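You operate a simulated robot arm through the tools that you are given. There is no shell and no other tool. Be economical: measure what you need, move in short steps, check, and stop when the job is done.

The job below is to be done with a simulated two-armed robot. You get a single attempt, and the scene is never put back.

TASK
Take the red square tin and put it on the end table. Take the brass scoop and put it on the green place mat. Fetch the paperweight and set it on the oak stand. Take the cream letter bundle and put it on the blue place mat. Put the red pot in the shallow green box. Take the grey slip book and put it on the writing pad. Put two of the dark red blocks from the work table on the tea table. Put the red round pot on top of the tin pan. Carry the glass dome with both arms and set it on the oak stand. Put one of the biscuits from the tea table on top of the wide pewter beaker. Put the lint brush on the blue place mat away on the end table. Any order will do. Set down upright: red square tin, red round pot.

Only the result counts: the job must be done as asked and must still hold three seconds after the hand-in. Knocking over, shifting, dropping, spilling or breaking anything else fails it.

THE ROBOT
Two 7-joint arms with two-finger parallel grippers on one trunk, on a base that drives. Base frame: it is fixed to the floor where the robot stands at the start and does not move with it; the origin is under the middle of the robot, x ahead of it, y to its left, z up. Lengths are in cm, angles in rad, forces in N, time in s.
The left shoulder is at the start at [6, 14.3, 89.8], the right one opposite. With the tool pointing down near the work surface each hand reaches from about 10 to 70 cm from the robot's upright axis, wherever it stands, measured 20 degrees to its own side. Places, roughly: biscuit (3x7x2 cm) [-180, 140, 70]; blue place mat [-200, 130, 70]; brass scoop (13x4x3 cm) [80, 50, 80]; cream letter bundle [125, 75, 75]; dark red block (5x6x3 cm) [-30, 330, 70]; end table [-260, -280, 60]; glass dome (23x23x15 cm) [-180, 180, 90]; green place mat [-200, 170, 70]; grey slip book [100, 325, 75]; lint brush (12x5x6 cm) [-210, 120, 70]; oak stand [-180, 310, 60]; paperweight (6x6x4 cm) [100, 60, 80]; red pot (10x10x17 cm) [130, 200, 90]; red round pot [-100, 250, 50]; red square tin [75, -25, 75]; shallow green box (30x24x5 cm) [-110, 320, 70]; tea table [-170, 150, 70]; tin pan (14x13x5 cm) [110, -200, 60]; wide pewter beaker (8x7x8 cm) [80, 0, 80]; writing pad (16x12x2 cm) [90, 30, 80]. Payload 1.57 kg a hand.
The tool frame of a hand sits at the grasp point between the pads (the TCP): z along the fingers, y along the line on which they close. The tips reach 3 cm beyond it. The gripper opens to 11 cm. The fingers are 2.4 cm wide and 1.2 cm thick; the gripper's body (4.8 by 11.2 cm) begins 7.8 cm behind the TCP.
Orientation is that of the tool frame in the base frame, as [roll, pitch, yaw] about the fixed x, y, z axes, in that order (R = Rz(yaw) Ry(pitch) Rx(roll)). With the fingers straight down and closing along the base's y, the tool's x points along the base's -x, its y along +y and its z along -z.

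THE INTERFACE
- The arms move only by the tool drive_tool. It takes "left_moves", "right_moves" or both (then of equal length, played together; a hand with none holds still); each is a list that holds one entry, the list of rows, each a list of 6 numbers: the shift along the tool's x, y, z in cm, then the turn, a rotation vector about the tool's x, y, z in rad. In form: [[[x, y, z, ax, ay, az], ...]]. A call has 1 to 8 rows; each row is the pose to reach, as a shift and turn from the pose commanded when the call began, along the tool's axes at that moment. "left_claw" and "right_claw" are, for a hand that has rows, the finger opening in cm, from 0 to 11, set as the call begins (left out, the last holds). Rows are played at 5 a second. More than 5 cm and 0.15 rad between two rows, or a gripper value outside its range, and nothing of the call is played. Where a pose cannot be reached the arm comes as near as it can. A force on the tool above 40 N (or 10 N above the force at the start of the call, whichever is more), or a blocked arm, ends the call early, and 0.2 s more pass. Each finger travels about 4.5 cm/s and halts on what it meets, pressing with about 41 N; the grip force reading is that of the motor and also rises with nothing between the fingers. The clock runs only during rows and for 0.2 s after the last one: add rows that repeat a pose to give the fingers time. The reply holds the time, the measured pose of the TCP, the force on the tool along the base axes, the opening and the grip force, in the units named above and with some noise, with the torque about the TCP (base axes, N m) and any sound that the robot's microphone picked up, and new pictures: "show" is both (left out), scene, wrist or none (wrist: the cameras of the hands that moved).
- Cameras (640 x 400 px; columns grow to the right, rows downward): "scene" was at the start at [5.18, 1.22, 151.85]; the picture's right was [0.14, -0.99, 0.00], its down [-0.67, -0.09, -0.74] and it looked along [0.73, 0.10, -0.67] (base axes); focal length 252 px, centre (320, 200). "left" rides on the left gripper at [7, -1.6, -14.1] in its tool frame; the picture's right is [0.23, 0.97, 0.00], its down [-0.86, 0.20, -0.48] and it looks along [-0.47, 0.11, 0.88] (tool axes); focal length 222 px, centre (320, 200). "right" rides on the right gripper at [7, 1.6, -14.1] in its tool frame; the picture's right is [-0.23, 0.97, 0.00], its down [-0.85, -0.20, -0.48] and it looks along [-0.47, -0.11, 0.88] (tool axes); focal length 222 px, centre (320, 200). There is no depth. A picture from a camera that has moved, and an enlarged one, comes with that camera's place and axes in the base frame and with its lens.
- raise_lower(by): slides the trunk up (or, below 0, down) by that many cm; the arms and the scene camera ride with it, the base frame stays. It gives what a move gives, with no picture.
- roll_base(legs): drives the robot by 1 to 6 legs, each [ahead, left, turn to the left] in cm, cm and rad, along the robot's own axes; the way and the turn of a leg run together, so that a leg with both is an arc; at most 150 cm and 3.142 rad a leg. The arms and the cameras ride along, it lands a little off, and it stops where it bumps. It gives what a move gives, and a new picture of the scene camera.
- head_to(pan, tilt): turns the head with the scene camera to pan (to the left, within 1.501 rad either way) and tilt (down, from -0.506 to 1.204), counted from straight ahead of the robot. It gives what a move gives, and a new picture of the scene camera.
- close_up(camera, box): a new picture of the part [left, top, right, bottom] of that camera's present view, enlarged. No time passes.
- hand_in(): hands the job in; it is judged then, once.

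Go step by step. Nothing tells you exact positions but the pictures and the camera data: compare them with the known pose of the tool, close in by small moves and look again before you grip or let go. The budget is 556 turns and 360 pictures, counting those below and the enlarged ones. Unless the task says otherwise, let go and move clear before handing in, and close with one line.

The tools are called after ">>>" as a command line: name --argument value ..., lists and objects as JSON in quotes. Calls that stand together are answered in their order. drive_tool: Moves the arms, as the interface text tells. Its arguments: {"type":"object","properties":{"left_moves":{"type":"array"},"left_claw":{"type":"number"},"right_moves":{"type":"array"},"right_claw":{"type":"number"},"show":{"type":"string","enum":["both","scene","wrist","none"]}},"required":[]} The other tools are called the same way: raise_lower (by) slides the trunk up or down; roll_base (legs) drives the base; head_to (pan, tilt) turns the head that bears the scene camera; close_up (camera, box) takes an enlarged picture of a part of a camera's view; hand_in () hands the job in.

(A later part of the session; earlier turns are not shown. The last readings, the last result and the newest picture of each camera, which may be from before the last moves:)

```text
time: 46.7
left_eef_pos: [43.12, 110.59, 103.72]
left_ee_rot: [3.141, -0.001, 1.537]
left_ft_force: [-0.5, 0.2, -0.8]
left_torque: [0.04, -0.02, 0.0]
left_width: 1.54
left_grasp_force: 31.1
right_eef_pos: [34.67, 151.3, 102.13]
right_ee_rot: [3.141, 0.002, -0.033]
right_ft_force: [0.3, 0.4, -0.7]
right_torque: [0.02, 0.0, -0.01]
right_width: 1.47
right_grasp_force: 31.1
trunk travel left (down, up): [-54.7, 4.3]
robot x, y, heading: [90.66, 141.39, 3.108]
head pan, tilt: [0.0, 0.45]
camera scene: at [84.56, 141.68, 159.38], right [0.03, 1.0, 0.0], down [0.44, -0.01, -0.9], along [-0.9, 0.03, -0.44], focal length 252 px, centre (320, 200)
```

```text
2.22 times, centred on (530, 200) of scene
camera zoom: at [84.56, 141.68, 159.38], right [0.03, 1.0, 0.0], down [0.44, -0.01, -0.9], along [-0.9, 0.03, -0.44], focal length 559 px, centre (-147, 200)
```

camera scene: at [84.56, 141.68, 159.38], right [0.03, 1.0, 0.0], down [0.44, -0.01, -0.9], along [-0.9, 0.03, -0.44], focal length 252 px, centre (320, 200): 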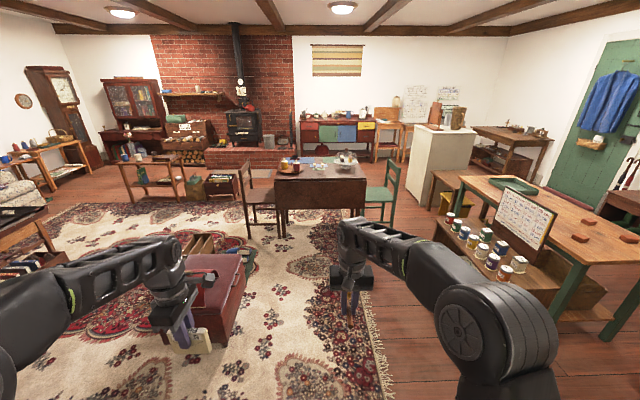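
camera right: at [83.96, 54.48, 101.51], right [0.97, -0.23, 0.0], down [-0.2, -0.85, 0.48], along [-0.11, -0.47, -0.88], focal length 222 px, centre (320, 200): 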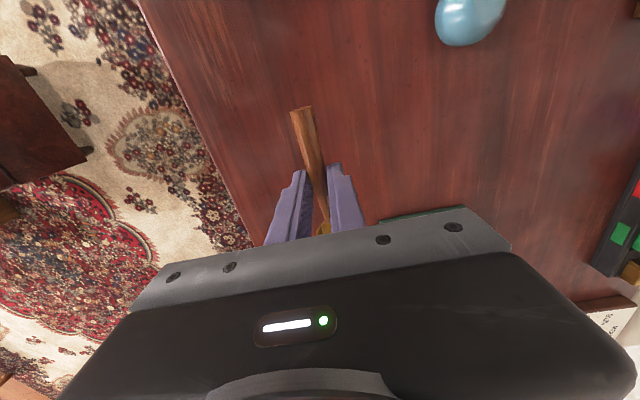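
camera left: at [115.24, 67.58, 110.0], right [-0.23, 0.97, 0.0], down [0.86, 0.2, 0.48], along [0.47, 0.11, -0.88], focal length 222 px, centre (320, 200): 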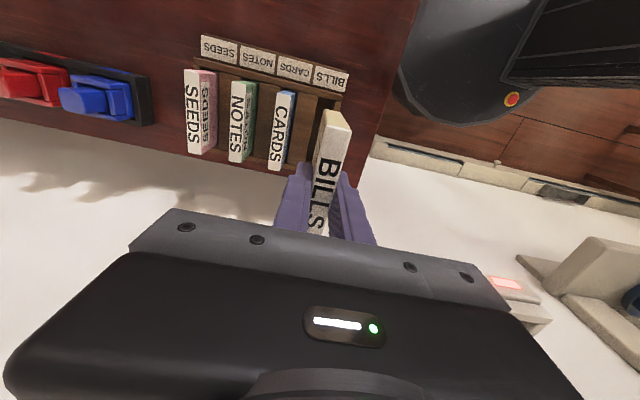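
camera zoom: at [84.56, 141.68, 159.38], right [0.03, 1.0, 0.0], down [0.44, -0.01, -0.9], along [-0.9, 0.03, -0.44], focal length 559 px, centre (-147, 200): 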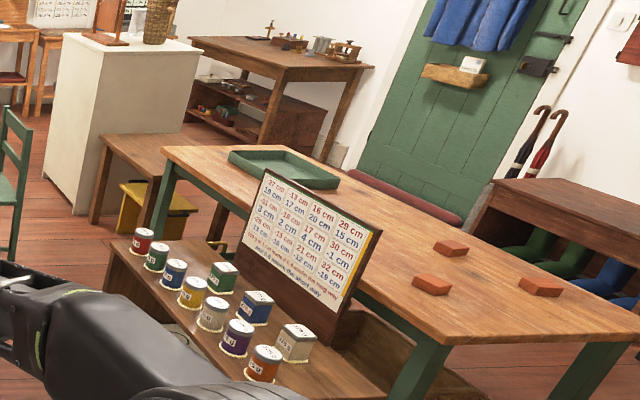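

The mats lie on the far half of the tea table, so I must get round behind it. The gap between the green chair and the jar shelf looks narrow; I drive nearer to measure it.

>>> roll_base --legs '[[140, -35, 0.03]]'

>>> head_to --pan -0.35 --tilt 0.75

```text
time: 53.9
left_eef_pos: [-97.38, 144.74, 103.73]
left_ee_rot: [-3.141, 0.001, 1.588]
left_ft_force: [0.1, 0.5, -1.1]
left_torque: [-0.01, -0.01, 0.0]
left_width: 1.56
left_grasp_force: 30.7
right_eef_pos: [-107.9, 184.83, 102.12]
right_ee_rot: [3.14, 0.003, 0.019]
right_ft_force: [0.6, -0.6, -0.5]
right_torque: [-0.01, -0.01, -0.03]
right_width: 1.48
right_grasp_force: 30.7
trunk travel left (down, up): [-54.7, 4.3]
robot x, y, heading: [-50.95, 178.21, -3.122]
head pan, tilt: [0.0, 0.45]
camera scene: at [-57.54, 177.86, 159.38], right [-0.02, 1.0, 0.0], down [0.44, 0.01, -0.9], along [-0.9, -0.02, -0.44], focal length 252 px, centre (320, 200)
```

scene: 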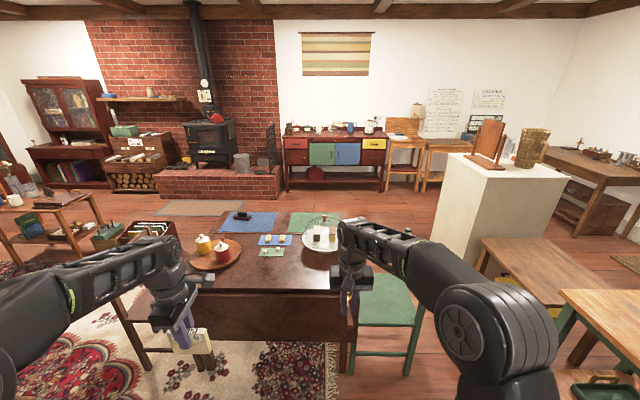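

```text
time: 54.8
left_eef_pos: [-97.35, 144.74, 103.67]
left_ee_rot: [-3.141, 0.0, 1.587]
left_ft_force: [0.4, -0.1, -1.5]
left_torque: [0.01, -0.03, 0.0]
left_width: 1.52
left_grasp_force: 30.9
right_eef_pos: [-107.82, 184.87, 102.12]
right_ee_rot: [3.139, 0.001, 0.018]
right_ft_force: [0.1, 1.3, -0.4]
right_torque: [-0.04, -0.02, 0.02]
right_width: 1.49
right_grasp_force: 30.6
trunk travel left (down, up): [-54.7, 4.3]
robot x, y, heading: [-51.41, 177.61, -3.122]
head pan, tilt: [-0.351, 0.75]
camera scene: at [-56.16, 180.72, 156.75], right [0.33, 0.95, 0.0], down [0.64, -0.22, -0.73], along [-0.69, 0.24, -0.68], focal length 252 px, centre (320, 200)
```

scene: 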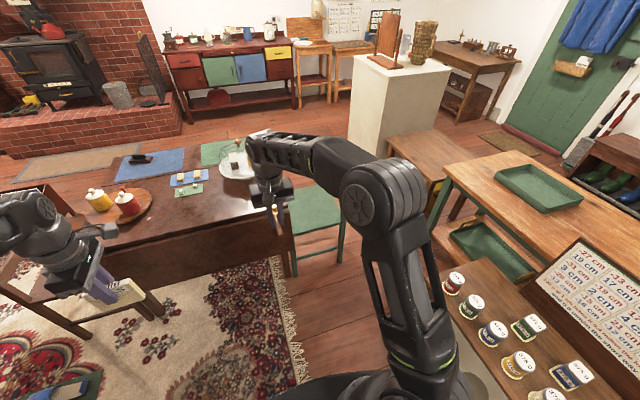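

The gap is critical for the route, so I look at it more carefully from closer.

>>> roll_base --legs '[[28, -18, 0]]'

>>> head_to --pan -0.75 --tilt 0.95

```text
time: 57.0
left_eef_pos: [-126.19, 162.32, 103.74]
left_ee_rot: [3.141, 0.0, 1.591]
left_ft_force: [0.3, 0.5, -0.3]
left_torque: [-0.01, -0.04, 0.01]
left_width: 1.53
left_grasp_force: 31.4
right_eef_pos: [-136.8, 202.36, 102.08]
right_ee_rot: [3.139, 0.0, 0.021]
right_ft_force: [0.0, 1.1, -0.4]
right_torque: [-0.02, -0.02, 0.05]
right_width: 1.49
right_grasp_force: 30.3
trunk travel left (down, up): [-54.7, 4.3]
robot x, y, heading: [-80.06, 195.4, -3.117]
head pan, tilt: [-0.351, 0.75]
camera scene: at [-85.1, 198.34, 156.73], right [0.32, 0.95, 0.0], down [0.65, -0.22, -0.73], along [-0.69, 0.24, -0.68], focal length 252 px, centre (320, 200)
```

scene: 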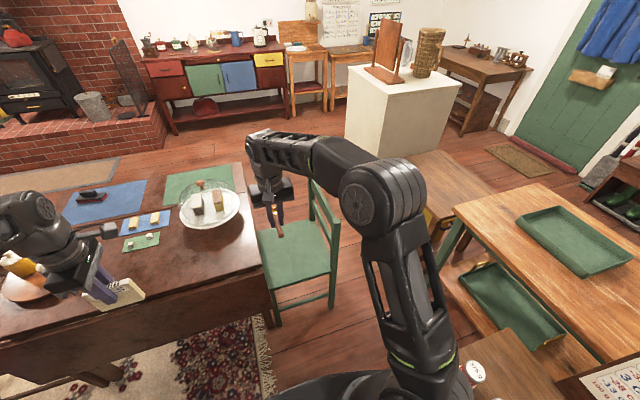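

```text
time: 57.9
left_eef_pos: [-126.08, 162.15, 103.61]
left_ee_rot: [3.141, -0.001, 1.593]
left_ft_force: [0.5, 0.9, -0.6]
left_torque: [-0.01, -0.01, 0.0]
left_width: 1.56
left_grasp_force: 31.2
right_eef_pos: [-136.68, 202.22, 102.11]
right_ee_rot: [3.14, 0.002, 0.021]
right_ft_force: [-0.2, 0.0, 0.0]
right_torque: [-0.01, -0.02, -0.02]
right_width: 1.47
right_grasp_force: 30.9
trunk travel left (down, up): [-54.7, 4.3]
robot x, y, heading: [-80.06, 195.33, -3.115]
head pan, tilt: [-0.75, 0.949]
camera scene: at [-82.6, 200.45, 155.19], right [0.67, 0.75, 0.0], down [0.61, -0.54, -0.58], along [-0.43, 0.39, -0.81], focal length 252 px, centre (320, 200)
```

scene: 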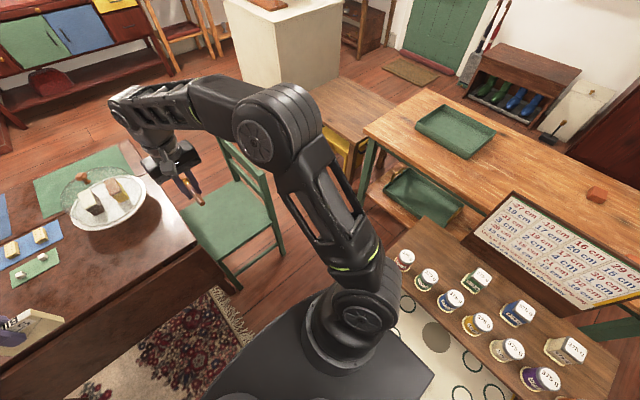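

The gap beside the green chair is too narrow (≈57 cm). The corridor north of the work table looks open, so I back out east and inspect that way round.

>>> roll_base --legs '[[-115, 0, -0.025]]'

>>> head_to --pan -1.2 --tilt 0.55

```text
time: 63.8
left_eef_pos: [-8.98, 164.58, 103.74]
left_ee_rot: [-3.14, 0.0, 1.595]
left_ft_force: [0.7, 0.6, -0.9]
left_torque: [0.0, 0.06, 0.0]
left_width: 1.54
left_grasp_force: 31.4
right_eef_pos: [-19.52, 204.78, 102.15]
right_ee_rot: [3.139, 0.002, 0.024]
right_ft_force: [1.0, -0.4, -0.7]
right_torque: [-0.02, 0.01, -0.03]
right_width: 1.46
right_grasp_force: 31.2
trunk travel left (down, up): [-54.7, 4.3]
robot x, y, heading: [36.96, 197.83, -3.118]
head pan, tilt: [-0.75, 0.949]
camera scene: at [34.53, 202.95, 155.19], right [0.67, 0.75, 0.0], down [0.61, -0.54, -0.58], along [-0.43, 0.39, -0.81], focal length 252 px, centre (320, 200)
```

scene: 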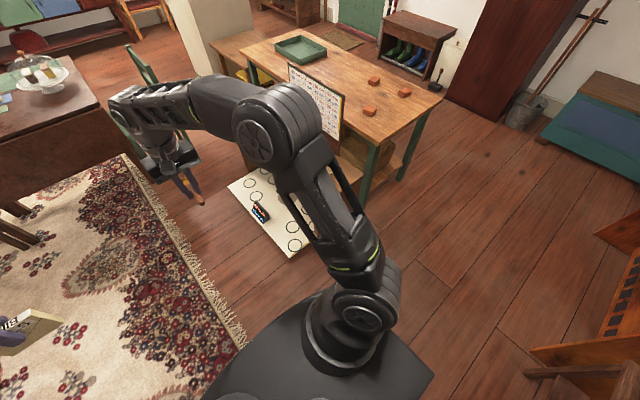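

```text
time: 64.7
left_eef_pos: [-9.01, 164.61, 103.73]
left_ee_rot: [-3.141, 0.0, 1.593]
left_ft_force: [-0.4, -0.9, -1.0]
left_torque: [0.0, 0.01, 0.01]
left_width: 1.54
left_grasp_force: 31.4
right_eef_pos: [-19.56, 204.69, 102.17]
right_ee_rot: [3.139, 0.002, 0.025]
right_ft_force: [1.2, 0.1, -0.5]
right_torque: [-0.03, 0.01, 0.03]
right_width: 1.49
right_grasp_force: 30.8
trunk travel left (down, up): [-54.7, 4.3]
robot x, y, heading: [36.96, 197.76, -3.124]
head pan, tilt: [-1.201, 0.55]
camera scene: at [36.48, 206.4, 158.47], right [0.92, 0.38, 0.0], down [0.2, -0.48, -0.85], along [-0.33, 0.79, -0.52], focal length 252 px, centre (320, 200)
```

scene: 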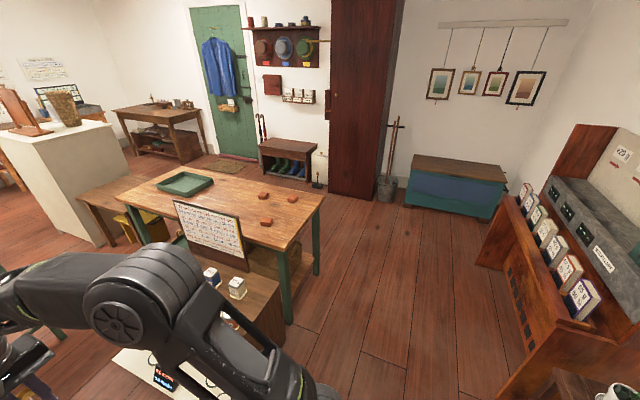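

The east end and the north side of the work table are open. Before going on I enlarge the cupboard and bench area.

>>> close_up --camera "scene" --box '[0, 80, 330, 280]'

```text
1.94 times, centred on (165, 180) of scene
camera zoom: at [36.48, 206.4, 158.47], right [0.92, 0.38, 0.0], down [0.2, -0.48, -0.85], along [-0.33, 0.79, -0.52], focal length 488 px, centre (621, 239)
```

zoom: 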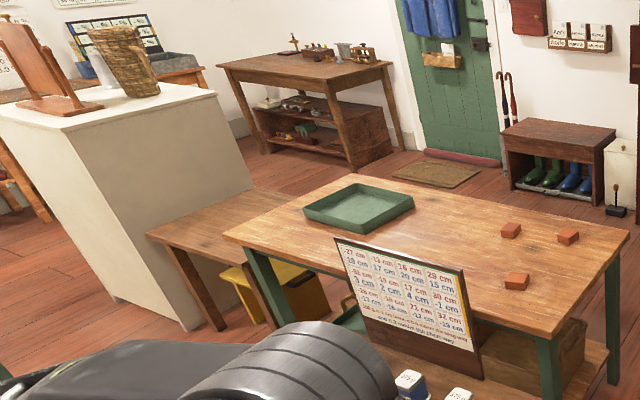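

The bench (oak stand) abuts the white cupboard, so the far side of the tea table is best reached around the south. I drive down between ottoman and desk and look west.

>>> roll_base --legs '[[17, 68, -0.018], [13, 120, 0]]'

>>> head_to --pan 0.1 --tilt 0.6

```text
time: 74.0
left_eef_pos: [-40.88, -15.81, 103.63]
left_ee_rot: [3.141, -0.001, 1.552]
left_ft_force: [0.8, 0.5, -0.8]
left_torque: [0.01, -0.01, -0.01]
left_width: 1.55
left_grasp_force: 31.2
right_eef_pos: [-49.68, 24.73, 102.27]
right_ee_rot: [3.139, 0.002, -0.021]
right_ft_force: [-0.6, 0.0, -1.0]
right_torque: [-0.03, -0.01, -0.03]
right_width: 1.47
right_grasp_force: 31.1
trunk travel left (down, up): [-54.7, 4.3]
robot x, y, heading: [6.51, 15.44, 3.123]
head pan, tilt: [-1.201, 0.55]
camera scene: at [6.36, 23.94, 158.48], right [0.94, 0.34, 0.0], down [0.18, -0.49, -0.85], along [-0.29, 0.8, -0.52], focal length 252 px, centre (320, 200)
```

scene: 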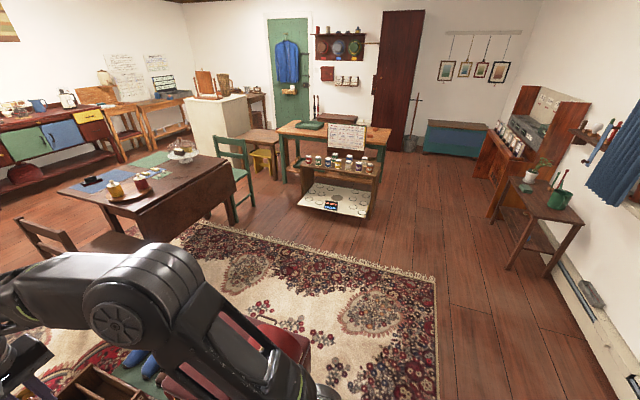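

```text
time: 75.5
left_eef_pos: [-40.81, -15.8, 103.71]
left_ee_rot: [3.141, -0.001, 1.551]
left_ft_force: [-0.3, 0.1, -1.1]
left_torque: [0.02, -0.02, 0.02]
left_width: 1.55
left_grasp_force: 31.0
right_eef_pos: [-49.69, 24.83, 102.21]
right_ee_rot: [3.141, 0.003, -0.021]
right_ft_force: [0.1, -0.4, 0.3]
right_torque: [-0.01, 0.02, 0.0]
right_width: 1.49
right_grasp_force: 31.3
trunk travel left (down, up): [-54.7, 4.3]
robot x, y, heading: [6.86, 15.68, 3.121]
head pan, tilt: [0.099, 0.6]
camera scene: at [0.61, 14.86, 158.03], right [-0.08, 1.0, 0.0], down [0.56, 0.04, -0.82], along [-0.82, -0.06, -0.57], focal length 252 px, centre (320, 200)
```

scene: 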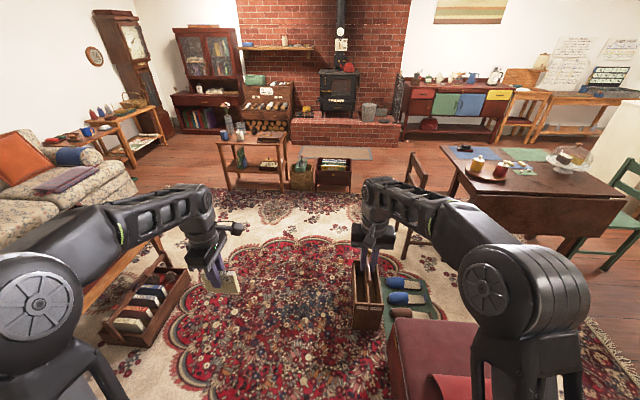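

The way west between the tool tray and the book crate is open. I drive to just before the gap between magazine rack and chair.

>>> roll_base --legs '[[0, 0, 0.02], [107, 36, 0], [78, -28, 0]]'

>>> head_to --pan -0.3 --tilt 0.85

```text
time: 85.5
left_eef_pos: [-224.45, -20.51, 103.57]
left_ee_rot: [-3.14, 0.0, 1.537]
left_ft_force: [-0.3, -0.5, -0.1]
left_torque: [0.01, 0.0, 0.01]
left_width: 1.57
left_grasp_force: 31.4
right_eef_pos: [-232.93, 20.23, 102.09]
right_ee_rot: [3.14, 0.0, -0.032]
right_ft_force: [-0.5, 0.5, 0.3]
right_torque: [0.01, -0.04, 0.0]
right_width: 1.48
right_grasp_force: 30.8
trunk travel left (down, up): [-54.7, 4.3]
robot x, y, heading: [-176.59, 9.87, 3.113]
head pan, tilt: [0.099, 0.6]
camera scene: at [-182.62, 9.61, 158.02], right [-0.07, 1.0, 0.0], down [0.56, 0.04, -0.82], along [-0.82, -0.05, -0.57], focal length 252 px, centre (320, 200)
```

scene: 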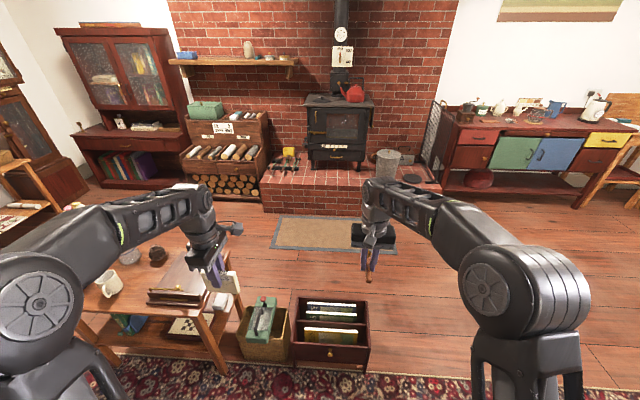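

```text
time: 86.4
left_eef_pos: [-224.5, -20.54, 103.67]
left_ee_rot: [-3.141, 0.001, 1.536]
left_ft_force: [0.9, -0.2, -2.0]
left_torque: [0.0, 0.01, 0.04]
left_width: 1.55
left_grasp_force: 31.7
right_eef_pos: [-232.77, 20.24, 102.34]
right_ee_rot: [3.14, 0.002, -0.033]
right_ft_force: [-0.2, 0.6, 0.0]
right_torque: [-0.02, 0.0, 0.02]
right_width: 1.48
right_grasp_force: 30.5
trunk travel left (down, up): [-54.7, 4.3]
robot x, y, heading: [-176.81, 10.11, 3.103]
head pan, tilt: [-0.3, 0.85]
camera scene: at [-181.14, 12.73, 155.94], right [0.33, 0.94, 0.0], down [0.71, -0.25, -0.66], along [-0.62, 0.22, -0.75], focal length 252 px, centre (320, 200)
```

scene: 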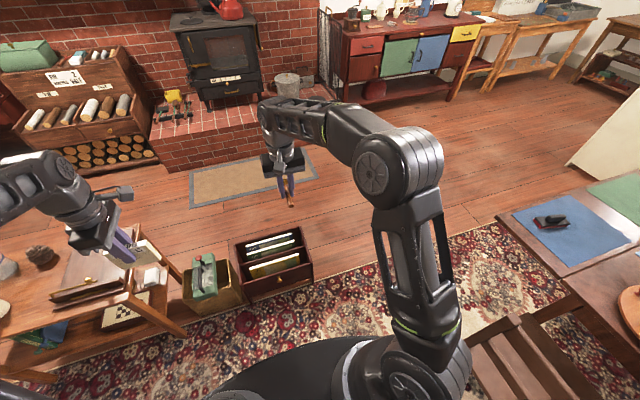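

Gap centre is about (−214, 50) with a few cm to spare each side. I thread it and go on behind the tea table, then turn to face it.

>>> roll_base --legs '[[0, 0, 0.038], [37.5, -40, 0], [25, -37, 0], [55, -63, 0], [0, 0, -3.14]]'

>>> head_to --pan 0 --tilt 0.65

```text
time: 103.7
left_eef_pos: [-249.31, 183.01, 103.68]
left_ee_rot: [-3.141, 0.0, -1.564]
left_ft_force: [-0.3, -0.7, 0.2]
left_torque: [0.01, 0.02, 0.01]
left_width: 1.55
left_grasp_force: 30.8
right_eef_pos: [-239.34, 142.49, 102.12]
right_ee_rot: [3.141, 0.002, -3.135]
right_ft_force: [0.2, -0.3, -0.3]
right_torque: [-0.01, 0.01, -0.01]
right_width: 1.51
right_grasp_force: 30.7
trunk travel left (down, up): [-54.7, 4.3]
robot x, y, heading: [-295.83, 150.27, 0.004]
head pan, tilt: [-0.3, 0.85]
camera scene: at [-291.5, 148.14, 155.94], right [-0.29, -0.96, 0.0], down [-0.72, 0.22, -0.66], along [0.63, -0.19, -0.75], focal length 252 px, centre (320, 200)
```

scene: 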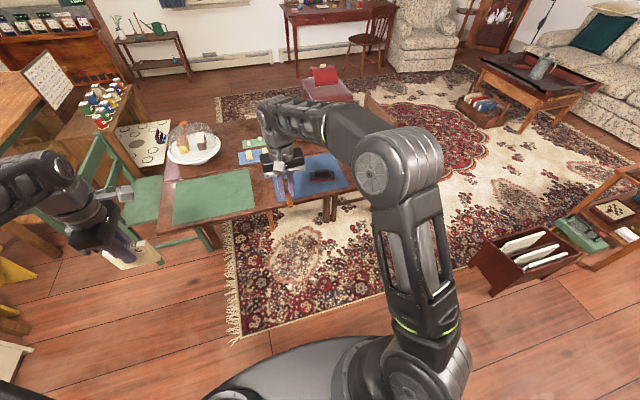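

```text
time: 104.5
left_eef_pos: [-249.39, 182.88, 103.73]
left_ee_rot: [-3.141, 0.0, -1.566]
left_ft_force: [0.5, -0.3, -0.5]
left_torque: [-0.01, 0.0, 0.0]
left_width: 1.55
left_grasp_force: 30.8
right_eef_pos: [-239.41, 142.65, 102.24]
right_ee_rot: [3.139, 0.002, -3.136]
right_ft_force: [-0.1, -0.1, -0.4]
right_torque: [0.02, -0.01, -0.02]
right_width: 1.47
right_grasp_force: 30.5
trunk travel left (down, up): [-54.7, 4.3]
robot x, y, heading: [-295.48, 150.47, 0.0]
head pan, tilt: [0.0, 0.649]
camera scene: at [-290.3, 150.45, 157.59], right [0.0, -1.0, 0.0], down [-0.61, 0.0, -0.8], along [0.8, 0.0, -0.61], focal length 252 px, centre (320, 200)
```

scene: 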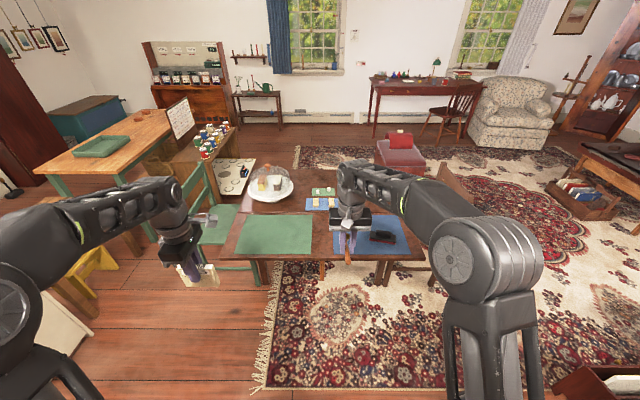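

The mats lie along the edge nearest me: green at about (−203, 172), blue at about (−205, 128). I close in opposite the green mat.

>>> roll_base --legs '[[37, 30, 0]]'

>>> head_to --pan -0.1 --tilt 0.9

```text
time: 107.4
left_eef_pos: [-211.82, 212.36, 103.68]
left_ee_rot: [3.141, 0.0, -1.567]
left_ft_force: [0.2, 1.1, -1.0]
left_torque: [0.02, 0.03, 0.02]
left_width: 1.56
left_grasp_force: 31.3
right_eef_pos: [-201.87, 172.12, 102.01]
right_ee_rot: [3.14, -0.001, -3.138]
right_ft_force: [0.2, 0.5, 0.2]
right_torque: [-0.03, 0.02, -0.01]
right_width: 1.46
right_grasp_force: 30.4
trunk travel left (down, up): [-54.7, 4.3]
robot x, y, heading: [-258.5, 179.98, 0.005]
head pan, tilt: [0.0, 0.649]
camera scene: at [-252.89, 180.08, 157.6], right [0.0, -1.0, 0.0], down [-0.61, 0.0, -0.8], along [0.8, 0.0, -0.61], focal length 252 px, centre (320, 200)
```

scene: 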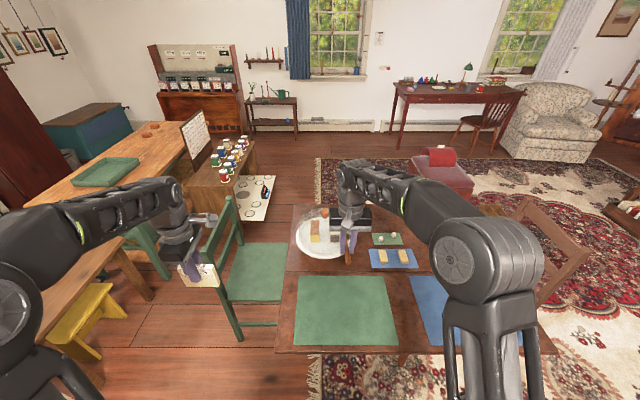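

```text
time: 108.1
left_eef_pos: [-211.9, 212.39, 103.7]
left_ee_rot: [-3.142, 0.0, -1.568]
left_ft_force: [-0.2, 0.6, -0.1]
left_torque: [-0.03, 0.0, 0.01]
left_width: 1.55
left_grasp_force: 31.0
right_eef_pos: [-202.08, 171.98, 102.18]
right_ee_rot: [3.141, 0.002, -3.138]
right_ft_force: [-0.1, -0.6, -0.6]
right_torque: [0.02, 0.0, 0.03]
right_width: 1.46
right_grasp_force: 30.7
trunk travel left (down, up): [-54.7, 4.3]
robot x, y, heading: [-258.72, 180.27, -0.002]
head pan, tilt: [-0.099, 0.901]
camera scene: at [-254.12, 179.28, 155.55], right [-0.1, -1.0, 0.0], down [-0.78, 0.08, -0.62], along [0.62, -0.06, -0.78], focal length 252 px, centre (320, 200)
```

scene: 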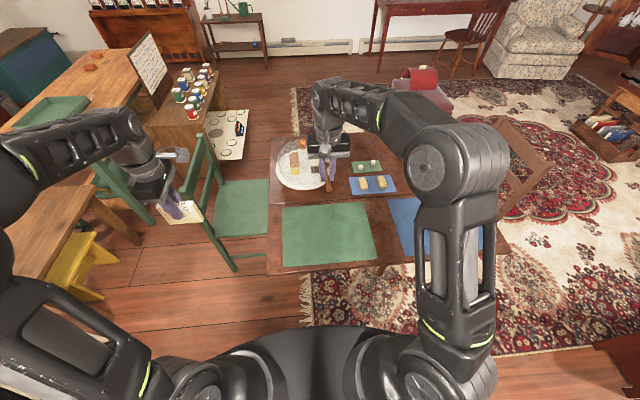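

Green mat centre is near (−203, 170), and the scoop hangs almost above it. I lower the right hand toward it.

>>> drive_tool --right_moves '[[[1, -0.5, 4.5, 0, 0, 0], [2, -1, 9, 0, 0, 0], [3, -1.5, 13.5, 0, 0, 0], [3, -1.5, 18, 0, 0, 0], [3, -1.5, 22, 0, 0, 0], [3, -1.5, 22, 0, 0, 0]]]' --show "both"

```text
time: 109.5
left_eef_pos: [-211.87, 212.4, 103.73]
left_ee_rot: [3.142, -0.001, -1.57]
left_ft_force: [-0.1, 0.6, -0.6]
left_torque: [-0.01, -0.02, -0.01]
left_width: 1.53
left_grasp_force: 31.0
right_eef_pos: [-205.11, 170.67, 80.32]
right_ee_rot: [3.139, 0.001, -3.137]
right_ft_force: [0.4, 0.7, -0.3]
right_torque: [0.02, -0.01, 0.02]
right_width: 1.49
right_grasp_force: 31.0
trunk travel left (down, up): [-54.7, 4.3]
robot x, y, heading: [-258.34, 179.75, -0.003]
head pan, tilt: [-0.099, 0.901]
camera scene: at [-254.15, 179.27, 155.55], right [-0.1, -1.0, 0.0], down [-0.78, 0.08, -0.62], along [0.62, -0.06, -0.78], focal length 252 px, centre (320, 200)
camera right: at [-212.17, 172.11, 94.57], right [0.22, 0.97, 0.0], down [0.85, -0.2, 0.48], along [0.47, -0.11, -0.88], focal length 222 px, centre (320, 200)
```

scene: 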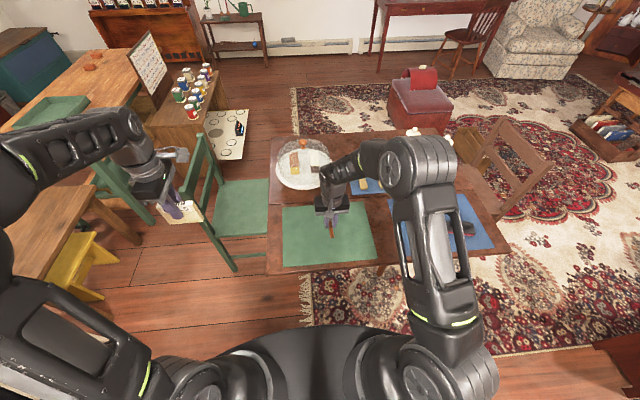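
right: 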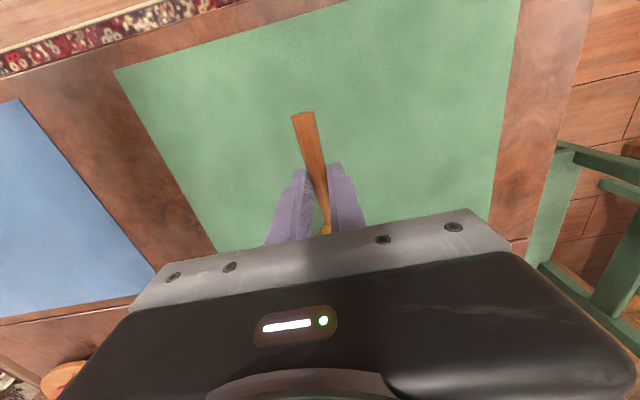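

Centred over the mat. Lower in small steps until contact.

>>> drive_tool --right_moves '[[[0, 0, 2, 0, 0, 0], [0, 0, 4, 0, 0, 0], [0, 0, 5, 0, 0, 0], [0, 0, 5, 0, 0, 0]]]' --show "none"

>>> close_up --camera "right" --box '[220, 80, 420, 240]'

```text
time: 110.5
left_eef_pos: [-212.0, 212.4, 103.68]
left_ee_rot: [3.14, -0.001, -1.571]
left_ft_force: [0.0, -0.6, 0.3]
left_torque: [-0.03, -0.01, 0.01]
left_width: 1.55
left_grasp_force: 31.5
right_eef_pos: [-205.14, 170.62, 75.32]
right_ee_rot: [3.141, 0.001, -3.138]
right_ft_force: [0.4, 0.0, -0.9]
right_torque: [-0.01, 0.01, 0.0]
right_width: 1.49
right_grasp_force: 30.4
trunk travel left (down, up): [-54.7, 4.3]
robot x, y, heading: [-258.74, 179.96, -0.002]
head pan, tilt: [-0.099, 0.901]
```

```text
2.50 times, centred on (320, 160) of right
camera zoom: at [-212.16, 172.06, 89.53], right [0.22, 0.97, 0.0], down [0.86, -0.2, 0.48], along [0.47, -0.11, -0.88], focal length 555 px, centre (320, 300)
```

zoom: 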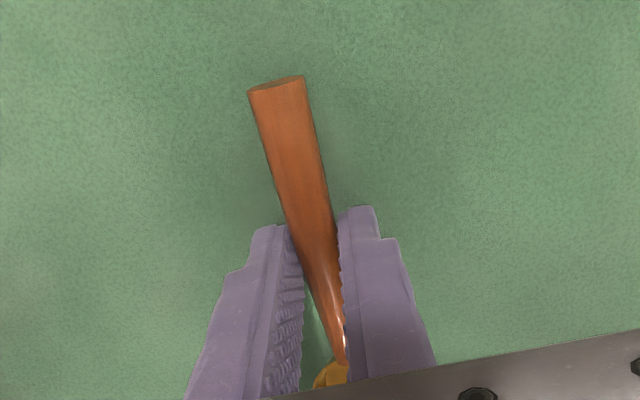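

Not touching yet; continue by half centimetres.

>>> drive_tool --right_moves '[[[0, 0, 0.5, 0, 0, 0], [0, 0, 1, 0, 0, 0], [0, 0, 1.5, 0, 0, 0], [0, 0, 1.5, 0, 0, 0]]]' --show "none"

```text
time: 111.2
left_eef_pos: [-212.08, 212.31, 103.7]
left_ee_rot: [-3.14, -0.001, -1.569]
left_ft_force: [-0.4, 0.9, -0.7]
left_torque: [-0.02, -0.02, -0.03]
left_width: 1.55
left_grasp_force: 31.5
right_eef_pos: [-204.87, 170.68, 74.85]
right_ee_rot: [-3.141, 0.005, -3.137]
right_ft_force: [-9.2, -1.9, 21.3]
right_torque: [-0.21, -0.02, -0.12]
right_width: 1.5
right_grasp_force: 30.6
trunk travel left (down, up): [-54.7, 4.3]
robot x, y, heading: [-258.67, 179.59, 0.002]
head pan, tilt: [-0.099, 0.901]
stopped in row 3 (right hand): the force on the tool passed its limit (the readings are from after the stop); the commanded pose is now the measured one
```

Contact: the mat surface is at about 71.7. Ease up a hair and release.

>>> drive_tool --right_moves '[[[0, 0, -0.3, 0, 0, 0], [0, 0, -0.3, 0, 0, 0], [0, 0, -0.3, 0, 0, 0], [0, 0, -0.3, 0, 0, 0]]]' --right_claw 4 --show "none"

>>> drive_tool --right_moves '[[[0, 0, -2, 0, 0, 0], [0, 0, -6, 0, 0, 0], [0, 0, -11, 0, 0, 0], [0, 0, -16, 0, 0, 0], [0, 0, -21, 0, 0, 0], [0, 0, -26, 0, 0, 0]]]' --show "wrist"

```text
time: 112.2
left_eef_pos: [-212.01, 212.35, 103.73]
left_ee_rot: [-3.141, 0.0, -1.568]
left_ft_force: [-0.1, 0.9, 0.1]
left_torque: [0.01, -0.01, 0.01]
left_width: 1.54
left_grasp_force: 31.2
right_eef_pos: [-204.7, 170.54, 74.97]
right_ee_rot: [3.14, 0.006, -3.139]
right_ft_force: [-0.5, 0.5, 0.3]
right_torque: [0.0, 0.02, -0.03]
right_width: 3.99
right_grasp_force: 0.0
trunk travel left (down, up): [-54.7, 4.3]
robot x, y, heading: [-258.58, 179.76, 0.004]
head pan, tilt: [-0.099, 0.901]
```

```text
time: 113.6
left_eef_pos: [-211.9, 212.27, 103.68]
left_ee_rot: [-3.141, 0.0, -1.57]
left_ft_force: [-0.2, 0.5, -0.7]
left_torque: [-0.03, 0.01, 0.02]
left_width: 1.56
left_grasp_force: 30.9
right_eef_pos: [-204.92, 170.78, 100.74]
right_ee_rot: [3.14, 0.005, -3.137]
right_ft_force: [-0.4, -0.7, -0.4]
right_torque: [0.0, -0.02, -0.03]
right_width: 3.99
right_grasp_force: 0.1
trunk travel left (down, up): [-54.7, 4.3]
robot x, y, heading: [-258.85, 179.85, 0.004]
head pan, tilt: [-0.099, 0.901]
camera right: at [-212.01, 172.26, 114.95], right [0.22, 0.97, 0.0], down [0.85, -0.2, 0.48], along [0.47, -0.11, -0.88], focal length 222 px, centre (320, 200)
```

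right: 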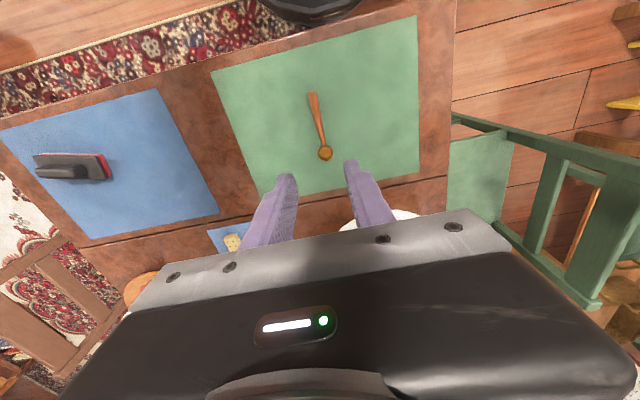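

The scoop lies on the green mat. Next I move along to clear the lint brush off the blue mat first, turning the right hand to grip it across.

>>> roll_base --legs '[[0, -47, 0]]'

>>> drive_tool --right_moves '[[[0, 0, 0, 0, 0, 0.145], [0, 0, 0, 0, 0, 0.29], [0, 0, 0, 0, 0, 0.435], [0, 0, 0, 0, 0, 0.58], [0, 0, 0, 0, 0, 0.725], [0, 0, 0, 0, 0, 0.87], [0, 0, 0, 0, 0, 1.015], [0, 0, 0, 0, 0, 1.16]]]' --right_claw 9 --show "none"

>>> drive_tool --right_moves '[[[0, 0, 0, 0, 0, 0.14], [0, 0, 0, 0, 0, 0.28], [0, 0, 0, 0, 0, 0.41], [0, 0, 0, 0, 0, 0.41]]]' --show "both"

```text
time: 116.3
left_eef_pos: [-211.71, 165.85, 103.73]
left_ee_rot: [3.142, 0.001, -1.57]
left_ft_force: [-0.1, -0.3, -0.2]
left_torque: [0.05, 0.01, -0.01]
left_width: 1.55
left_grasp_force: 31.5
right_eef_pos: [-204.75, 124.4, 100.72]
right_ee_rot: [3.138, 0.005, -3.14]
right_ft_force: [0.4, -0.4, -0.8]
right_torque: [0.02, -0.01, 0.02]
right_width: 4.01
right_grasp_force: 0.1
trunk travel left (down, up): [-54.7, 4.3]
robot x, y, heading: [-258.53, 133.71, 0.001]
head pan, tilt: [-0.099, 0.901]
camera scene: at [-254.1, 132.94, 155.55], right [-0.1, -0.99, 0.0], down [-0.78, 0.08, -0.62], along [0.62, -0.06, -0.78], focal length 252 px, centre (320, 200)
```

scene: 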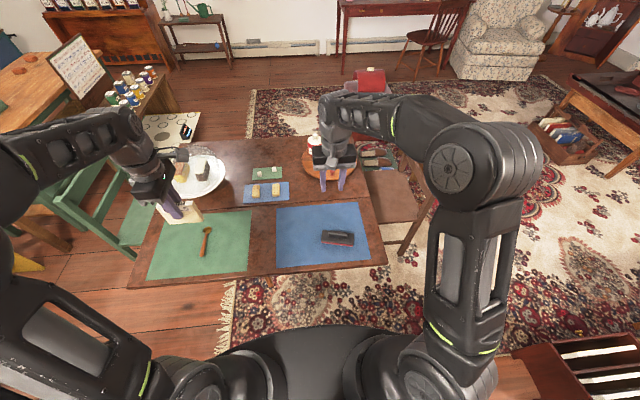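

```text
time: 118.1
left_eef_pos: [-211.63, 166.05, 103.79]
left_ee_rot: [3.142, -0.001, -1.572]
left_ft_force: [-1.0, 0.6, -0.5]
left_torque: [-0.01, 0.01, 0.02]
left_width: 1.56
left_grasp_force: 30.8
right_eef_pos: [-204.73, 124.46, 100.66]
right_ee_rot: [3.135, 0.0, 1.979]
right_ft_force: [-0.4, -0.1, 0.3]
right_torque: [-0.05, -0.01, 0.01]
right_width: 9.02
right_grasp_force: 0.1
trunk travel left (down, up): [-54.7, 4.3]
robot x, y, heading: [-258.86, 133.74, 0.001]
head pan, tilt: [-0.099, 0.901]
```

```text
time: 119.1
left_eef_pos: [-211.85, 166.07, 103.78]
left_ee_rot: [-3.141, -0.001, -1.571]
left_ft_force: [-0.2, -0.1, -1.1]
left_torque: [-0.01, 0.02, 0.02]
left_width: 1.55
left_grasp_force: 31.0
right_eef_pos: [-204.73, 124.53, 100.63]
right_ee_rot: [3.137, -0.003, 1.571]
right_ft_force: [-0.7, 0.5, 0.7]
right_torque: [0.03, -0.02, -0.02]
right_width: 8.99
right_grasp_force: 0.1
trunk travel left (down, up): [-54.7, 4.3]
robot x, y, heading: [-258.22, 133.72, -0.004]
head pan, tilt: [-0.099, 0.901]
camera scene: at [-254.1, 133.02, 155.55], right [-0.1, -0.99, 0.0], down [-0.78, 0.08, -0.62], along [0.62, -0.06, -0.78], focal length 252 px, centre (320, 200)
camera right: at [-203.25, 131.26, 114.94], right [0.97, -0.23, 0.01], down [-0.2, -0.86, 0.48], along [-0.1, -0.46, -0.88], focal length 222 px, centre (320, 200)
```

scene: 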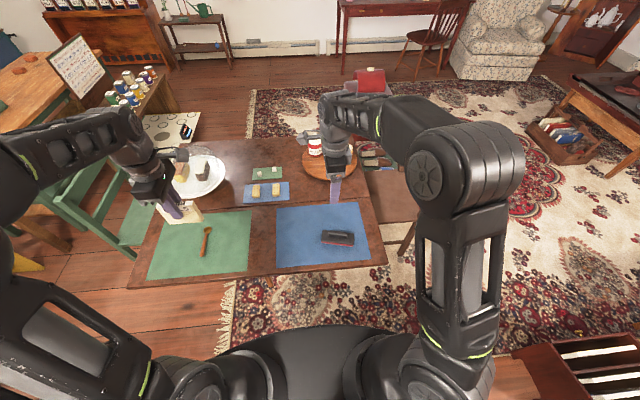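
right: 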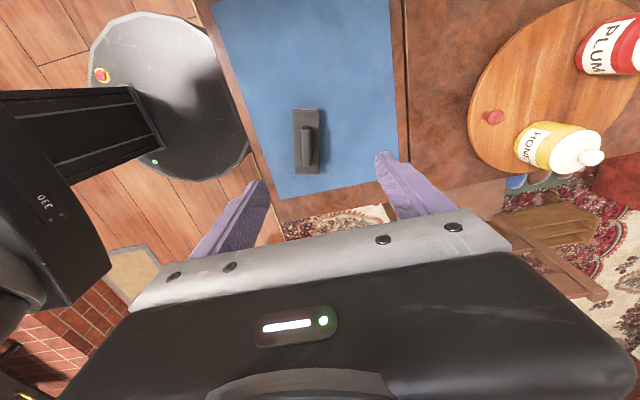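

Brush centre is at about (−207, 123). I move above it, descend most of the way and check.

>>> drive_tool --right_moves '[[[-0.8, -1.2, 3, 0, 0, 0], [-1.6, -2.5, 7, 0, 0, 0], [-1.6, -2.5, 12, 0, 0, 0], [-1.6, -2.5, 16.5, 0, 0, 0], [-1.6, -2.5, 19, 0, 0, 0], [-1.6, -2.5, 19, 0, 0, 0]]]' --show "wrist"

```text
time: 120.5
left_eef_pos: [-211.7, 166.1, 103.64]
left_ee_rot: [3.14, 0.0, -1.572]
left_ft_force: [0.1, 0.0, -0.6]
left_torque: [0.03, 0.0, 0.01]
left_width: 1.53
left_grasp_force: 31.6
right_eef_pos: [-207.45, 122.86, 81.61]
right_ee_rot: [3.137, -0.002, 1.572]
right_ft_force: [0.1, 0.4, 0.4]
right_torque: [0.0, 0.01, 0.04]
right_width: 9.01
right_grasp_force: 0.0
trunk travel left (down, up): [-54.7, 4.3]
robot x, y, heading: [-258.73, 133.64, 0.003]
head pan, tilt: [-0.099, 0.901]
camera right: at [-205.83, 129.77, 95.95], right [0.97, -0.23, 0.01], down [-0.2, -0.86, 0.48], along [-0.1, -0.46, -0.88], focal length 222 px, centre (320, 200)
```

right: 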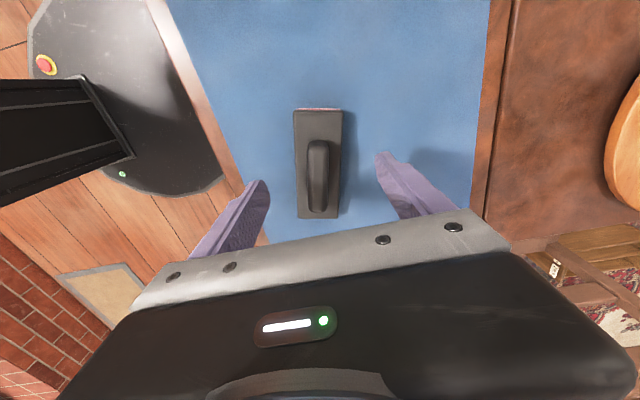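

Well aligned; go down and close on the brush.

>>> drive_tool --right_moves '[[[0, 0, 3, 0, 0, 0], [0, 0, 5, 0, 0, 0], [0, 0, 6, 0, 0, 0], [0, 0, 6, 0, 0, 0]]]' --show "none"

>>> drive_tool --right_moves '[[[0, 0, 0, 0, 0, 0], [0, 0, 0, 0, 0, 0], [0, 0, 0, 0, 0, 0], [0, 0, 0, 0, 0, 0], [0, 0, 0, 0, 0, 0]]]' --right_claw 0 --show "none"

>>> drive_tool --right_moves '[[[0, 0, -3, 0, 0, 0], [0, 0, -7, 0, 0, 0], [0, 0, -12, 0, 0, 0], [0, 0, -17, 0, 0, 0], [0, 0, -22, 0, 0, 0], [0, 0, -25, 0, 0, 0]]]' --show "wrist"

```text
time: 121.5
left_eef_pos: [-211.77, 166.04, 103.63]
left_ee_rot: [3.141, 0.0, -1.569]
left_ft_force: [-0.6, -0.5, -0.2]
left_torque: [0.0, 0.01, -0.01]
left_width: 1.55
left_grasp_force: 31.8
right_eef_pos: [-207.2, 123.05, 75.69]
right_ee_rot: [3.135, -0.003, 1.572]
right_ft_force: [-0.4, 0.1, 0.3]
right_torque: [0.0, -0.01, 0.01]
right_width: 9.01
right_grasp_force: 0.2
trunk travel left (down, up): [-54.7, 4.3]
robot x, y, heading: [-258.56, 133.81, 0.004]
head pan, tilt: [-0.099, 0.901]
```

```text
time: 122.7
left_eef_pos: [-211.71, 165.98, 103.78]
left_ee_rot: [3.14, 0.0, -1.571]
left_ft_force: [-0.5, -0.5, -1.9]
left_torque: [-0.01, 0.02, 0.03]
left_width: 1.54
left_grasp_force: 31.5
right_eef_pos: [-207.21, 123.1, 75.55]
right_ee_rot: [3.135, -0.002, 1.573]
right_ft_force: [-0.5, -0.5, 1.3]
right_torque: [-0.02, -0.06, -0.06]
right_width: 5.02
right_grasp_force: 37.7
trunk travel left (down, up): [-54.7, 4.3]
robot x, y, heading: [-258.61, 133.88, -0.001]
head pan, tilt: [-0.099, 0.901]
```

```text
time: 124.1
left_eef_pos: [-211.83, 166.07, 103.7]
left_ee_rot: [-3.141, -0.001, -1.57]
left_ft_force: [-0.4, 0.1, -0.8]
left_torque: [-0.01, 0.02, -0.02]
left_width: 1.54
left_grasp_force: 31.0
right_eef_pos: [-207.16, 122.76, 100.72]
right_ee_rot: [3.137, -0.001, 1.573]
right_ft_force: [0.3, -0.5, -0.6]
right_torque: [0.0, -0.01, 0.01]
right_width: 4.97
right_grasp_force: 41.2
trunk travel left (down, up): [-54.7, 4.3]
robot x, y, heading: [-258.27, 133.79, -0.002]
head pan, tilt: [-0.099, 0.901]
camera right: at [-205.69, 129.45, 115.06], right [0.97, -0.23, 0.01], down [-0.2, -0.86, 0.48], along [-0.1, -0.46, -0.88], focal length 222 px, centre (320, 200)
```

right: 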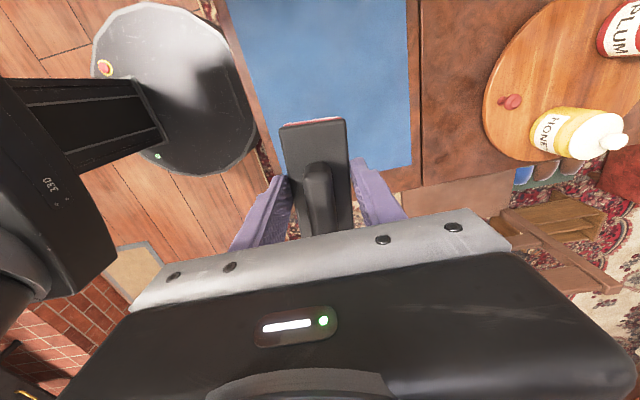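

Lint brush is held. Shift right so the left hand comes over the blue mat.

>>> roll_base --legs '[[7, -39, 0]]'

>>> drive_tool --left_moves '[[[0, 0, 4, 0, 0, 0], [0, 0, 8, 0, 0, 0], [0, 0, 12, 0, 0, 0], [0, 0, 16, 0, 0, 0], [0, 0, 19, 0, 0, 0], [0, 0, 19, 0, 0, 0]]]' --show "both"

```text
time: 126.6
left_eef_pos: [-204.75, 126.79, 103.72]
left_ee_rot: [3.141, -0.001, -1.575]
left_ft_force: [0.1, -0.8, -0.4]
left_torque: [0.04, 0.02, -0.01]
left_width: 1.56
left_grasp_force: 31.0
right_eef_pos: [-200.33, 83.49, 100.65]
right_ee_rot: [3.137, -0.003, 1.571]
right_ft_force: [0.4, -0.4, -0.4]
right_torque: [0.03, 0.04, 0.01]
right_width: 4.91
right_grasp_force: 41.3
trunk travel left (down, up): [-54.7, 4.3]
robot x, y, heading: [-251.0, 94.59, -0.004]
head pan, tilt: [-0.099, 0.901]
camera scene: at [-247.16, 94.03, 155.55], right [-0.1, -0.99, 0.0], down [-0.78, 0.08, -0.62], along [0.62, -0.06, -0.78], focal length 252 px, centre (320, 200)
```

scene: 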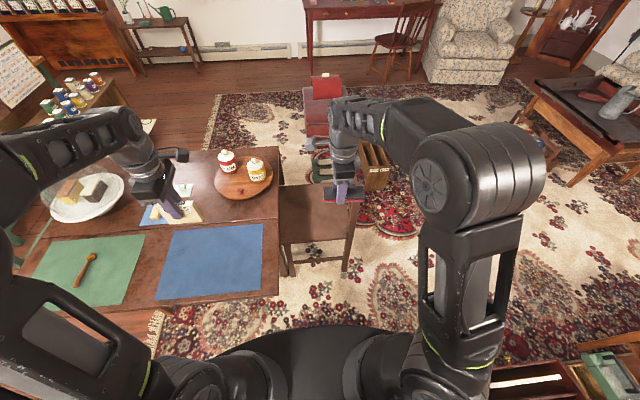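

```text
time: 128.0
left_eef_pos: [-204.48, 126.63, 84.73]
left_ee_rot: [3.141, 0.001, -1.573]
left_ft_force: [0.5, 0.2, -0.6]
left_torque: [0.02, -0.02, 0.0]
left_width: 1.55
left_grasp_force: 31.4
right_eef_pos: [-200.29, 83.46, 100.7]
right_ee_rot: [3.137, -0.003, 1.569]
right_ft_force: [0.1, 0.2, -0.1]
right_torque: [0.03, -0.02, 0.01]
right_width: 4.87
right_grasp_force: 40.9
trunk travel left (down, up): [-54.7, 4.3]
robot x, y, heading: [-251.66, 94.97, -0.003]
head pan, tilt: [-0.099, 0.901]
camera scene: at [-247.21, 94.12, 155.55], right [-0.1, -0.99, 0.0], down [-0.78, 0.08, -0.62], along [0.62, -0.06, -0.78], focal length 252 px, centre (320, 200)
camera left: at [-202.86, 119.63, 98.97], right [-0.97, -0.22, 0.0], down [-0.2, 0.86, 0.48], along [-0.11, 0.47, -0.88], focal length 222 px, centre (320, 200)
```

scene: 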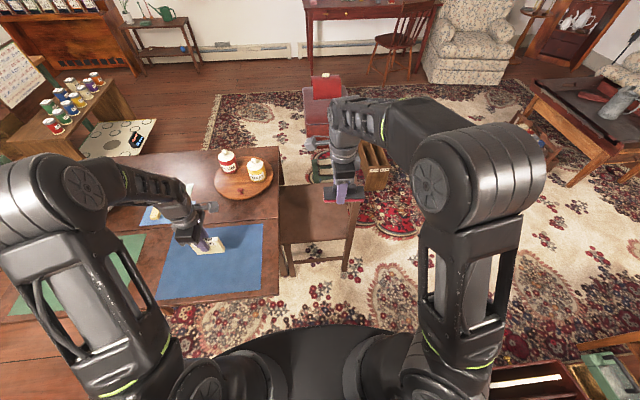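
left: 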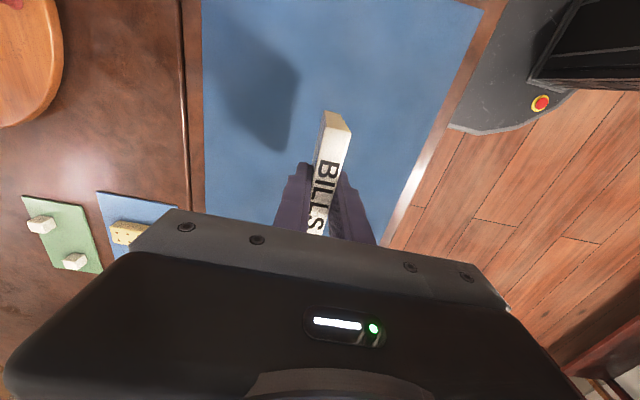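

The bundle hangs over the blue mat. Lower until it touches.

>>> drive_tool --left_moves '[[[0, 0, 2, 0, 0, 0], [0, 0, 4, 0, 0, 0], [0, 0, 5, 0, 0, 0], [0, 0, 5.5, 0, 0, 0], [0, 0, 6, 0, 0, 0], [0, 0, 6.5, 0, 0, 0], [0, 0, 7, 0, 0, 0]]]' --show "wrist"

```text
time: 129.6
left_eef_pos: [-204.75, 126.99, 77.92]
left_ee_rot: [-3.137, 0.002, -1.576]
left_ft_force: [-0.3, 0.7, 26.0]
left_torque: [-0.07, -0.01, -0.01]
left_width: 1.55
left_grasp_force: 30.5
right_eef_pos: [-200.41, 83.47, 100.75]
right_ee_rot: [3.135, -0.004, 1.569]
right_ft_force: [-0.5, 0.5, -1.6]
right_torque: [0.0, -0.02, 0.0]
right_width: 4.82
right_grasp_force: 40.9
trunk travel left (down, up): [-54.7, 4.3]
robot x, y, heading: [-251.6, 94.8, -0.003]
head pan, tilt: [-0.099, 0.901]
camera left: at [-203.14, 119.94, 92.11], right [-0.97, -0.22, -0.01], down [-0.2, 0.86, 0.48], along [-0.1, 0.47, -0.88], focal length 222 px, centre (320, 200)
```

left: 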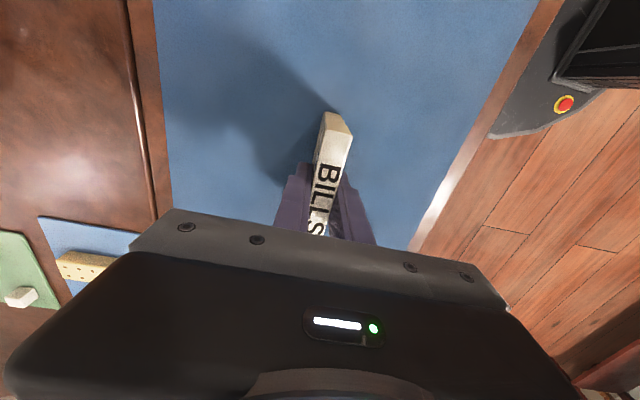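

Firm contact. Ease off slightly and open.

>>> drive_tool --left_moves '[[[0, 0, -0.2, 0, 0, 0], [0, 0, -0.2, 0, 0, 0], [0, 0, -0.2, 0, 0, 0]]]' --show "none"

>>> drive_tool --left_moves '[[[0, 0, 0, 0, 0, 0], [0, 0, 0, 0, 0, 0], [0, 0, 0, 0, 0, 0]]]' --left_claw 4 --show "wrist"

```text
time: 130.4
left_eef_pos: [-204.72, 126.96, 77.86]
left_ee_rot: [-3.139, 0.0, -1.575]
left_ft_force: [3.9, 3.6, 13.9]
left_torque: [0.31, -0.32, 0.0]
left_width: 1.54
left_grasp_force: 31.1
right_eef_pos: [-200.35, 83.54, 100.75]
right_ee_rot: [3.135, -0.002, 1.568]
right_ft_force: [0.6, -0.5, 0.0]
right_torque: [0.02, 0.01, 0.03]
right_width: 4.8
right_grasp_force: 41.7
trunk travel left (down, up): [-54.7, 4.3]
robot x, y, heading: [-251.45, 94.71, -0.005]
head pan, tilt: [-0.099, 0.901]
```

```text
time: 131.2
left_eef_pos: [-204.61, 126.86, 77.86]
left_ee_rot: [3.141, 0.001, -1.576]
left_ft_force: [0.1, 0.5, 0.1]
left_torque: [0.02, -0.03, -0.01]
left_width: 4.02
left_grasp_force: 0.1
right_eef_pos: [-200.37, 83.65, 100.71]
right_ee_rot: [3.137, -0.001, 1.571]
right_ft_force: [1.1, -0.5, 0.3]
right_torque: [0.0, -0.03, 0.03]
right_width: 4.8
right_grasp_force: 40.9
trunk travel left (down, up): [-54.7, 4.3]
robot x, y, heading: [-251.58, 95.02, -0.004]
head pan, tilt: [-0.099, 0.901]
camera left: at [-203.12, 119.92, 92.06], right [-0.97, -0.22, 0.0], down [-0.2, 0.86, 0.48], along [-0.11, 0.47, -0.88], focal length 222 px, centre (320, 200)
```

left: 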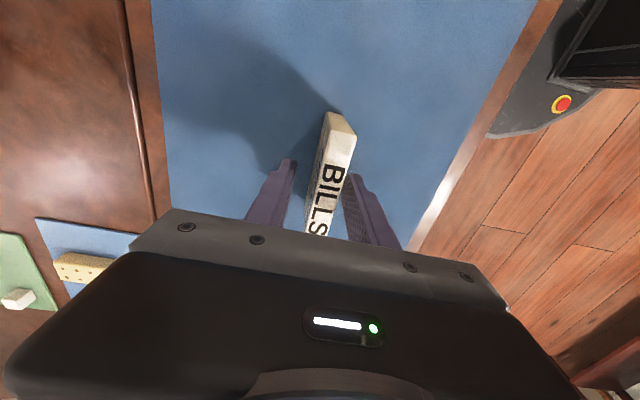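

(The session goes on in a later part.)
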